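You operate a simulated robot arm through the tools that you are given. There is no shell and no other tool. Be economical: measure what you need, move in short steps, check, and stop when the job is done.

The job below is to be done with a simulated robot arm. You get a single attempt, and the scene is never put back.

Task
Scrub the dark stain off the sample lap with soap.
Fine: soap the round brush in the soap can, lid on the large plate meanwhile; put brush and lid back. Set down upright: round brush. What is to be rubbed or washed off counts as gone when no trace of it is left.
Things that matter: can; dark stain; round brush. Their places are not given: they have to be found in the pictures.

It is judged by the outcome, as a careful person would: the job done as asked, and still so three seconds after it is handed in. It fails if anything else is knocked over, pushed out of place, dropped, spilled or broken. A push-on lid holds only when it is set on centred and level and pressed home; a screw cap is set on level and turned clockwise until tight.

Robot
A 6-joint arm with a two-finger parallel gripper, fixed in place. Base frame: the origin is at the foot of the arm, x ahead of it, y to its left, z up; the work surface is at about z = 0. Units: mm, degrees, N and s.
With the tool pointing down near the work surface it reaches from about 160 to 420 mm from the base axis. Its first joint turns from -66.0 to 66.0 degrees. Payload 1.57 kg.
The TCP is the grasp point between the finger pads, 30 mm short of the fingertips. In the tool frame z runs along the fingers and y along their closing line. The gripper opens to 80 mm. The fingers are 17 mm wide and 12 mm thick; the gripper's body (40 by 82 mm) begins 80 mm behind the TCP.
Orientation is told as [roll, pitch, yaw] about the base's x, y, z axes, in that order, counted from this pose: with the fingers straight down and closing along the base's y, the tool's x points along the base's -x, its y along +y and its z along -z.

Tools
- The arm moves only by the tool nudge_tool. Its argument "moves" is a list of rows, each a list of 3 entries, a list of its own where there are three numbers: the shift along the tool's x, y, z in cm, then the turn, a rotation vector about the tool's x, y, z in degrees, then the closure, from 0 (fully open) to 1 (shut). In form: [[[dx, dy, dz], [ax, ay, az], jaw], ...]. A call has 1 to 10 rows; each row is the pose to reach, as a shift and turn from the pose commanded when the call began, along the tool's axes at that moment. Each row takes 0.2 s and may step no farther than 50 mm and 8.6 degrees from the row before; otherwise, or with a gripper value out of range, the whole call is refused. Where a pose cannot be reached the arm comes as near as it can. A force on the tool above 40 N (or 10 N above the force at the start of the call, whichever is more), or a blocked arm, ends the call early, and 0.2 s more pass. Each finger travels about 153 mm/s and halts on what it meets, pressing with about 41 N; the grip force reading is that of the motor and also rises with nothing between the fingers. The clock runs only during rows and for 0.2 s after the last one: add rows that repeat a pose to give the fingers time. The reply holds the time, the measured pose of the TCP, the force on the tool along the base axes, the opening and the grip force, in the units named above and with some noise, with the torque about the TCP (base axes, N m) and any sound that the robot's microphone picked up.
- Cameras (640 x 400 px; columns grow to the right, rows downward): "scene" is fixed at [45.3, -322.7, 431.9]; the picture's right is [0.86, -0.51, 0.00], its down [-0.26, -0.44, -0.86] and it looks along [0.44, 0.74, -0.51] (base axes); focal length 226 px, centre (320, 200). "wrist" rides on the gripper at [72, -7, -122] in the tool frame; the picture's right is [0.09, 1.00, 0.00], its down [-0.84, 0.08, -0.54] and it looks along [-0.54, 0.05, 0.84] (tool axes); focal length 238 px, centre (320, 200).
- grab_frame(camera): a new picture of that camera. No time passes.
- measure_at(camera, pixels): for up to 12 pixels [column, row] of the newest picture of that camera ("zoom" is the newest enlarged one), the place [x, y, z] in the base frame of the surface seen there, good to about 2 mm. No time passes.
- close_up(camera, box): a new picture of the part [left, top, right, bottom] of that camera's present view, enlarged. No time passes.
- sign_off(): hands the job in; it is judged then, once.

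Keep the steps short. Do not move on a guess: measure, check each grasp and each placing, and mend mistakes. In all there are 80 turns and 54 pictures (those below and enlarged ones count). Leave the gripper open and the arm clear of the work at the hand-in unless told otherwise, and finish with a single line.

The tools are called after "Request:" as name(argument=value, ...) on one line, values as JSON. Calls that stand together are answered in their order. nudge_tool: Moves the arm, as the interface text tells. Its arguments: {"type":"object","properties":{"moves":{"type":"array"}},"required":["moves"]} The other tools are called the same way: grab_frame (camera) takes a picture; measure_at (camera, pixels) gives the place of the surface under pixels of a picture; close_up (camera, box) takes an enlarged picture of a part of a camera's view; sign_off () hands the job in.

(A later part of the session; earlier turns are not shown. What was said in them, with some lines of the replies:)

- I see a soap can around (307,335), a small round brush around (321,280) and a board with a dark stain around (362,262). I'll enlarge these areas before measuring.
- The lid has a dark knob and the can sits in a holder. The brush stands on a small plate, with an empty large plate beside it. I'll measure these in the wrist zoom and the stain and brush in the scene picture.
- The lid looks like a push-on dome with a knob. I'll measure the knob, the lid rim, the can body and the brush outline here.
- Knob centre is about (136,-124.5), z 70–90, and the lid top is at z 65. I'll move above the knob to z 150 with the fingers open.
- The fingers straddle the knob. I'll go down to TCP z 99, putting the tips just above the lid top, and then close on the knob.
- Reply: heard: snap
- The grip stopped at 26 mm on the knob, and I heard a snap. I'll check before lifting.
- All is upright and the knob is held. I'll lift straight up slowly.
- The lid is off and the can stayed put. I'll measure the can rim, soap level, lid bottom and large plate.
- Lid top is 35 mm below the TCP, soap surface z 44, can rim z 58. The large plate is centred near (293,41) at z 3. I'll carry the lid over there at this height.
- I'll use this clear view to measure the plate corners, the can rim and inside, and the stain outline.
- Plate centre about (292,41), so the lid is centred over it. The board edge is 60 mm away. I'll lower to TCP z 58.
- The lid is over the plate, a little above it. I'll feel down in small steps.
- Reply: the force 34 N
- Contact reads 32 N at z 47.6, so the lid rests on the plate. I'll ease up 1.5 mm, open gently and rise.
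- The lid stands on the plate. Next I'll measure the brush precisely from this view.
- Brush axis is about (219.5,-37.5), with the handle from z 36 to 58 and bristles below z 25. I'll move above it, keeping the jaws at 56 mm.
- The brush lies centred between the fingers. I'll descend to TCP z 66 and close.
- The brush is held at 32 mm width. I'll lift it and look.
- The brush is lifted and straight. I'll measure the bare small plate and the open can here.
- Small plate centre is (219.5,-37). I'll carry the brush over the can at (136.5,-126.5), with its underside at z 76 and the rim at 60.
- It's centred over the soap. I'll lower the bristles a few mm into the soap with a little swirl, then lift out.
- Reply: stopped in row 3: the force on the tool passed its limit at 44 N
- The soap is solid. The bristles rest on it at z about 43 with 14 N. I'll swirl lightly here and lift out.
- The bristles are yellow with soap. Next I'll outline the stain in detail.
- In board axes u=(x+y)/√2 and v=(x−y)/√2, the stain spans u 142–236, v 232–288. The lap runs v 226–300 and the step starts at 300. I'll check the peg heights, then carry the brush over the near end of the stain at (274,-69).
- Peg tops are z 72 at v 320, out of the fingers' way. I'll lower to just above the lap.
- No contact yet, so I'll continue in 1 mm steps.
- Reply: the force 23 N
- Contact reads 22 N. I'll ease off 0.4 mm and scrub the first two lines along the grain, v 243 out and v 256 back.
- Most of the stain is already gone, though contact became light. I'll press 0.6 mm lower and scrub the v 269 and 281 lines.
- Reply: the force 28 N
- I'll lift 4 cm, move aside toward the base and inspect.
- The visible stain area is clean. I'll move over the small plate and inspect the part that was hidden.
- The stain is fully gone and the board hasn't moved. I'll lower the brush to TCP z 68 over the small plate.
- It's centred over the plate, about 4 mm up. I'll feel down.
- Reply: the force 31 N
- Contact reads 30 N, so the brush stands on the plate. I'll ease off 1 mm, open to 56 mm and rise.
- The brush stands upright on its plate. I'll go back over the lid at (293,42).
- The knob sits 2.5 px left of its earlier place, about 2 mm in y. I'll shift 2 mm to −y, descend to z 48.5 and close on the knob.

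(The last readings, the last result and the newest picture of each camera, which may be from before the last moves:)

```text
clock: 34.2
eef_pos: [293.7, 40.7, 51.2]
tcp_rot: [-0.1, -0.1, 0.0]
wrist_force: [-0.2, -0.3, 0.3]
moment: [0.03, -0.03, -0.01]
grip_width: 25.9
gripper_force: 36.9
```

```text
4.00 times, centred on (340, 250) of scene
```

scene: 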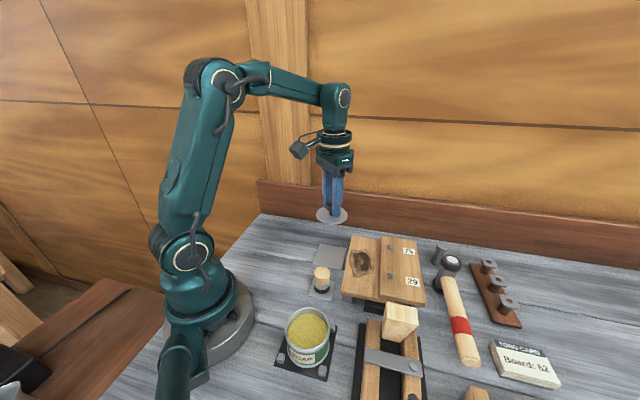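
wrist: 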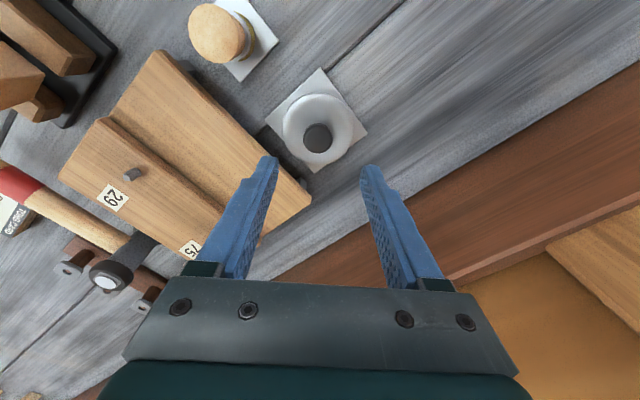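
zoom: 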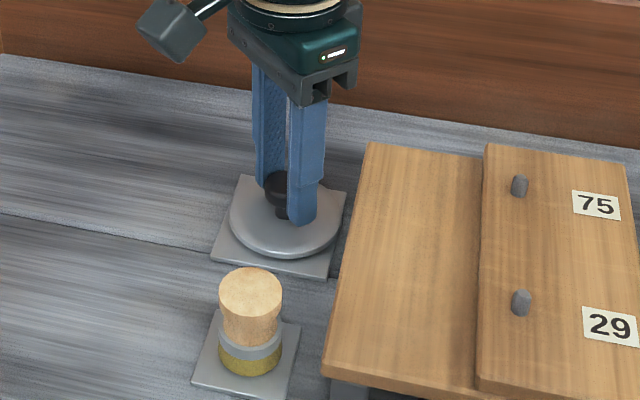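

The knob is gripped at 26 mm. I'll lift to about z 170.

Request:
nudge_tool(moves=[[[0, 0, -1], [0, 0, 0], 0.85], [[0, 0, -4.5], [0, 0, 0], 0.85], [[0, 0, -8.5], [0, 0, 0], 0.85], [[0, 0, -12], [0, 0, 0], 0.85], [[0, 0, -12], [0, 0, 0], 0.85]])

Request:
grab_frame(camera="wrist")

```text
clock: 35.4
eef_pos: [294.5, 42.4, 170.9]
tcp_rot: [-0.1, -0.1, 0.2]
wrist_force: [0.0, -0.2, 0.1]
moment: [-0.04, 0.0, 0.04]
grip_width: 26.0
gripper_force: 37.2
```

```text
17 pictures are left
```

wrist: 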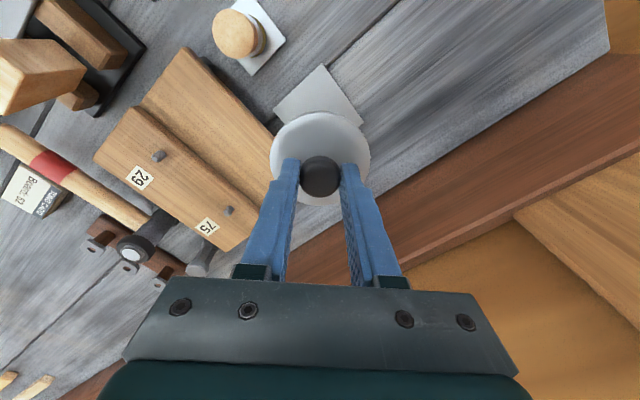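

The lid hangs level. I'll fit the can rim precisely while the view is clear.

Request:
close_up(camera="scene", box=[272, 295, 342, 385])

```text
4.44 times, centred on (307, 340) of scene
```

zoom: 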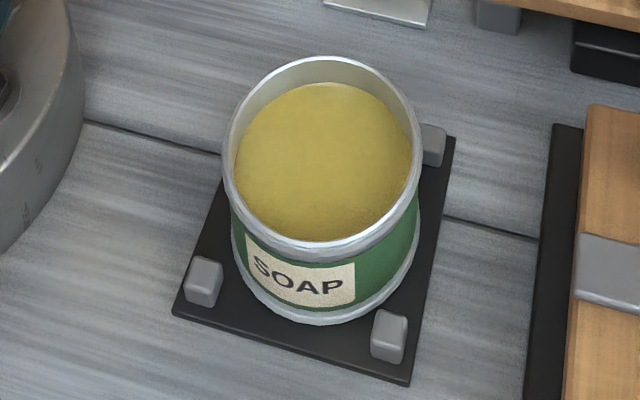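

Request:
measure_at(camera="zoom", pixels=[[226, 155], [418, 155], [322, 60], [322, 246], [255, 82], [388, 80], [256, 226], [392, 222], [326, 325], [237, 240], [417, 235]])

```text
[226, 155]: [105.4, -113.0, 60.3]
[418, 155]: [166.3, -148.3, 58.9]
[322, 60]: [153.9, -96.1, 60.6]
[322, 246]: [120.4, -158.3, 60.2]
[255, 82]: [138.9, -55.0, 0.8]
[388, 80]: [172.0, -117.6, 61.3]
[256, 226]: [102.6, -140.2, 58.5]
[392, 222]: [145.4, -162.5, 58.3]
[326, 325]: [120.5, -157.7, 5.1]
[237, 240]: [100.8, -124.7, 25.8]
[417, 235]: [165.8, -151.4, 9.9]
```

The rim fits a circle centred at about (137,-127). I'll carry the lid back over the can.

Request:
nudge_tool(moves=[[[3.14, -3.38, 0], [0, 0, 0], 0.85], [[6.28, -6.76, 0], [0, 0, 0], 0.85], [[9.42, -10.14, 0], [0, 0, 0], 0.85], [[12.56, -13.52, 0], [0, 0, 0], 0.85], [[15.7, -16.9, 0], [0, 0, 0], 0.85], [[15.7, -16.9, 0], [0, 0, 0], 0.85]])

Request:
nudge_tool(moves=[[[0, 0, 0], [0, 0, 0], 0.85]])

Request:
nudge_tool(moves=[[[0, 0, 0], [0, 0, 0], 0.85]])

```text
clock: 36.8
eef_pos: [135.5, -128.3, 167.2]
tcp_rot: [-0.1, -0.2, 0.3]
wrist_force: [-0.9, -0.4, 0.0]
moment: [-0.01, 0.0, -0.01]
grip_width: 26.1
gripper_force: 37.5
```

```text
clock: 37.2
eef_pos: [136.1, -127.6, 167.4]
tcp_rot: [-0.2, -0.1, 0.1]
wrist_force: [-0.3, -0.2, -0.7]
moment: [-0.02, -0.03, 0.01]
grip_width: 26.3
gripper_force: 37.1
```

```text
clock: 37.6
eef_pos: [135.0, -128.2, 167.7]
tcp_rot: [-0.1, -0.1, 0.1]
wrist_force: [0.5, 0.2, -0.8]
moment: [0.0, 0.0, 0.02]
grip_width: 25.9
gripper_force: 37.6
```

The mean reading is (135.5,-128.0,167.4). I'll correct by about 1 mm each way and lower to z 113, just above the seating height.

Request:
nudge_tool(moves=[[[-0.12, 0.1, 2.7], [0, 0, 0], 0.85], [[-0.12, 0.1, 5.4], [0, 0, 0], 0.85], [[-0.12, 0.1, 5.4], [0, 0, 0], 0.85]])

Request:
close_up(camera="scene", box=[262, 285, 352, 375])

```text
clock: 38.4
eef_pos: [137.2, -126.0, 114.5]
tcp_rot: [-0.2, -0.1, 0.1]
wrist_force: [-0.1, -0.3, -0.1]
moment: [-0.01, 0.01, 0.01]
grip_width: 26.2
gripper_force: 37.0
```

```text
4.44 times, centred on (307, 330) of scene
```

zoom: 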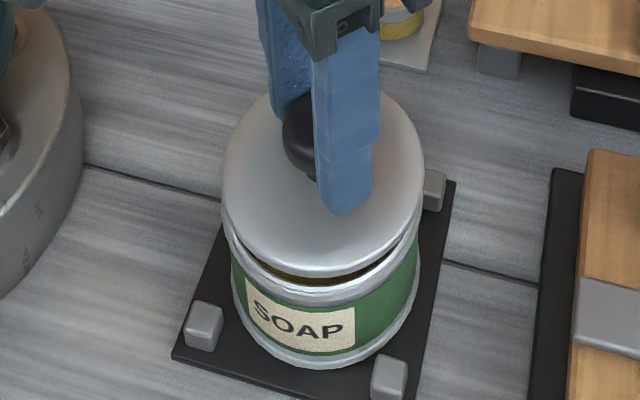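

The lid lines up left-right (lid 222–424, rim 222–421). I'll check the fore-aft offset.

Request:
measure_at(camera="zoom", pixels=[[322, 266], [322, 274], [322, 296], [224, 170], [422, 170], [226, 205], [419, 205], [260, 105], [395, 105], [255, 245], [392, 245], [322, 365]])

```text
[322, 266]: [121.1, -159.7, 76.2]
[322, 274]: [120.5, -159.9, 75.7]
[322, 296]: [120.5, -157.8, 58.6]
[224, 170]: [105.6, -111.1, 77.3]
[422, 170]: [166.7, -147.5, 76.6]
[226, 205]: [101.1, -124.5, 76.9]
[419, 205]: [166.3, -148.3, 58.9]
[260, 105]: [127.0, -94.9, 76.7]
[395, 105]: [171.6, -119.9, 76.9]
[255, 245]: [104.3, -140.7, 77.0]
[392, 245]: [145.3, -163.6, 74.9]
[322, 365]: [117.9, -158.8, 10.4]
```

The lid centre is within about 0.5 mm of the rim centre. I'll trim 0.5 mm in +y and lower gently onto the can.

Request:
nudge_tool(moves=[[[0, 0.05, 0.3], [0, 0, 0], 0.85], [[0, 0.05, 0.6], [0, 0, 0], 0.85], [[0, 0.05, 0.8], [0, 0, 0], 0.85], [[0, 0.05, 0.9], [0, 0, 0], 0.85], [[0, 0.05, 0.9], [0, 0, 0], 0.85]])

```text
clock: 39.6
eef_pos: [138.7, -126.5, 107.6]
tcp_rot: [-0.2, 0.0, 0.0]
wrist_force: [0.2, -0.2, -0.7]
moment: [-0.01, -0.02, -0.02]
grip_width: 26.1
gripper_force: 37.1
```

Request:
nudge_tool(moves=[[[0, 0, 0.15], [0, 0, 0], 0.85], [[0, 0, 0.3], [0, 0, 0], 0.85], [[0, 0, 0.3], [0, 0, 0], 0.85]])

```text
clock: 40.4
eef_pos: [137.7, -125.0, 105.0]
tcp_rot: [0.0, -0.1, 0.0]
wrist_force: [-0.7, 0.3, 0.1]
moment: [-0.01, 0.0, -0.01]
grip_width: 26.2
gripper_force: 36.7
```

Request:
nudge_tool(moves=[[[0, 0, 0.1], [0, 0, 0], 0.85], [[0, 0, 0.2], [0, 0, 0], 0.85], [[0, 0, 0.2], [0, 0, 0], 0.85]])

Request:
close_up(camera="scene", box=[262, 285, 352, 375])

```text
clock: 41.2
eef_pos: [137.6, -126.5, 102.9]
tcp_rot: [-0.1, -0.1, 0.1]
wrist_force: [-0.3, -0.5, -0.1]
moment: [0.01, 0.01, -0.04]
grip_width: 25.9
gripper_force: 37.7
```

```text
4.44 times, centred on (307, 330) of scene
```

zoom: 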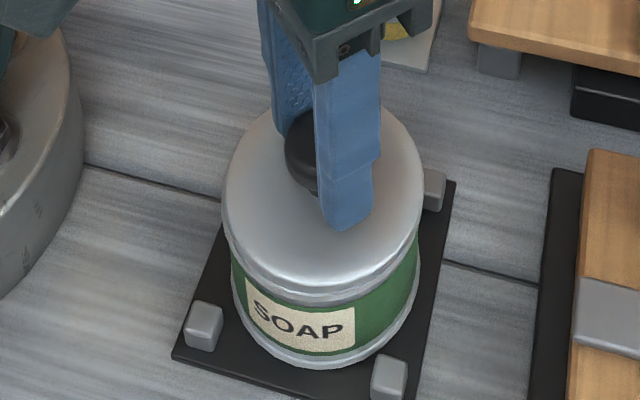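

The lid is concentric with the rim. I'll press down until I feel it seat.

Request:
nudge_tool(moves=[[[0, 0, 0.1], [0, 0, 0], 0.85], [[0, 0, 0.2], [0, 0, 0], 0.85], [[0, 0, 0.2], [0, 0, 0], 0.85]])

```text
clock: 42.1
eef_pos: [137.1, -126.3, 102.2]
tcp_rot: [-0.1, -0.1, 0.1]
wrist_force: [-2.1, 2.1, 4.9]
moment: [0.04, -0.07, 0.02]
grip_width: 25.9
gripper_force: 37.2
heard: snap
stopped in row 3: the force on the tool passed its limit at 42 N (the readings are from after the stop); the commanded pose is now the measured one
```

I heard a snap. I'll press once more to confirm it's home.

Request:
nudge_tool(moves=[[[0, 0, 0.1], [0, 0, 0], 0.85], [[0, 0, 0.2], [0, 0, 0], 0.85]])

Request:
close_up(camera="scene", box=[262, 285, 352, 375])

```text
clock: 42.5
eef_pos: [137.3, -126.7, 101.4]
tcp_rot: [-0.1, 0.0, 0.2]
wrist_force: [-1.6, 1.9, 7.3]
moment: [0.04, -0.06, 0.05]
grip_width: 26.1
gripper_force: 37.1
stopped in row 2: the force on the tool passed its limit at 47 N (the readings are from after the stop); the commanded pose is now the measured one
```

```text
4.44 times, centred on (307, 330) of scene
```

zoom: 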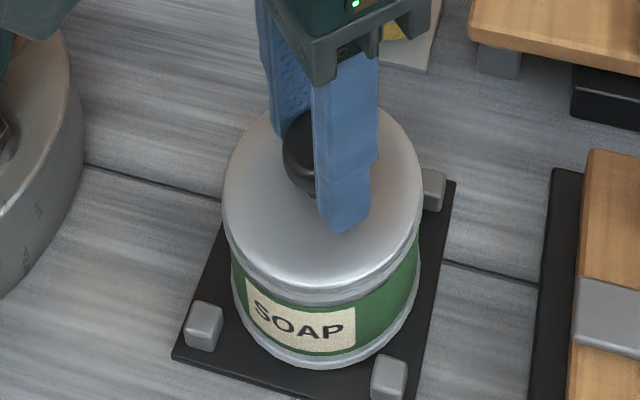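

I'll check that the lid top is level and at its original height, about 64.

Request:
measure_at(camera="zoom", pixels=[[322, 275], [235, 190], [410, 190], [260, 130], [395, 140], [280, 230]])

Request:
nudge_tool(moves=[[[0, 0, 0], [0, 0, 0], 0.6], [[0, 0, 0], [0, 0, 0], 0.3], [[0, 0, 0], [0, 0, 0], 0.2], [[0, 0, -3], [0, 0, 0], 0.2], [[0, 0, -7], [0, 0, 0], 0.1], [[0, 0, -11], [0, 0, 0], 0], [[-2, 0, -15], [0, 0, 0], 0], [[-5, 2, -17], [0, 0, 0], 0], [[-5, 2, -17], [0, 0, 0], 0]])

Request:
grab_frame(camera="scene")

Request:
close_up(camera="scene", box=[260, 220, 440, 390])

```text
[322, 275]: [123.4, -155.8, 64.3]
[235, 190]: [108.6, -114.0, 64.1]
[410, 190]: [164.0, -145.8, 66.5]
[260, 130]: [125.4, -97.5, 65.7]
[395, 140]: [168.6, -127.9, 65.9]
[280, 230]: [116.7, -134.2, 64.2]
```

```text
clock: 44.5
eef_pos: [185.7, -103.9, 272.0]
tcp_rot: [-0.1, 0.0, 0.2]
wrist_force: [1.1, -0.4, 0.3]
moment: [0.03, 0.0, -0.03]
grip_width: 80.2
gripper_force: 0.1
```

```text
12 pictures are left
```

scene: 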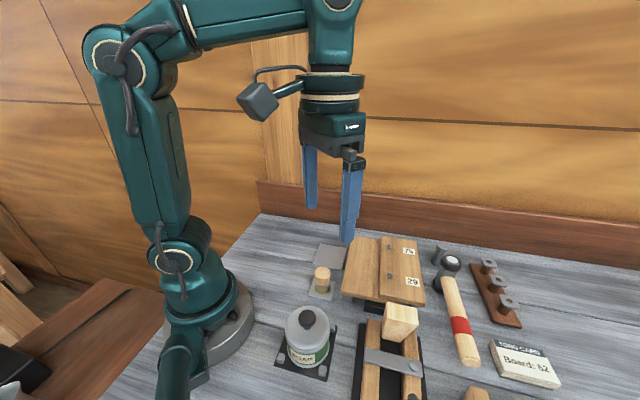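

```text
2.35 times, centred on (350, 305) of scene
```

zoom: 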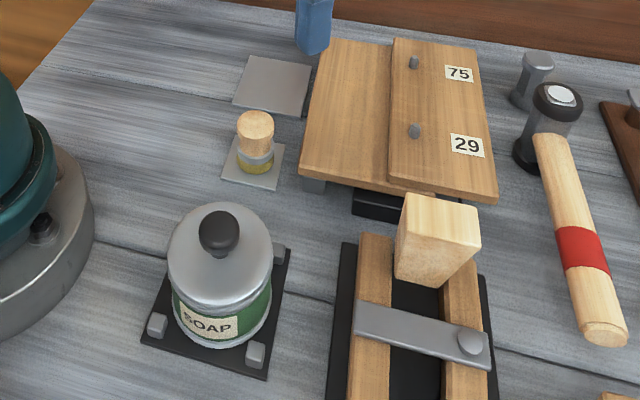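

Everything is back in place. I'll take one last close look at the lid seam.

Request:
close_up(camera="scene", box=[272, 295, 342, 385])

Request:
close_up(camera="scene", box=[335, 225, 425, 305])

```text
4.44 times, centred on (307, 340) of scene
```

zoom: 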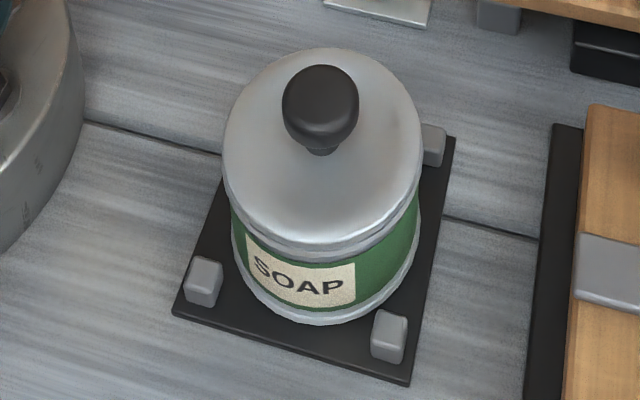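

```text
5.00 times, centred on (380, 265) of scene
```

zoom: 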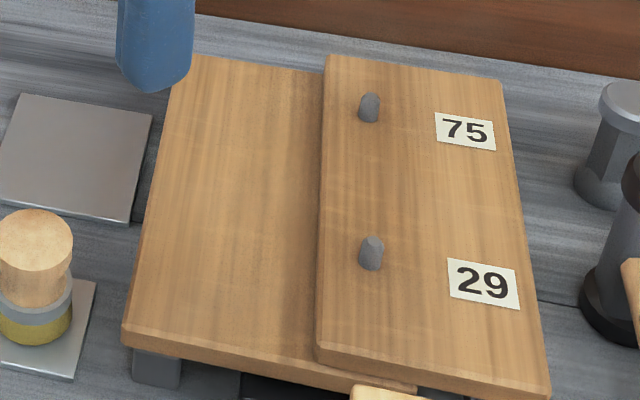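

The lid is seated level, the brush stands upright on its plate, the lap is clean and the gripper is open and clear. I'm handing in.

Request:
sign_off()

```text
The job is handed in.
```

The dark stain is scrubbed off the sample lap with no trace left, the soap can's lid is pressed back on, and the round brush stands upright on its small plate.
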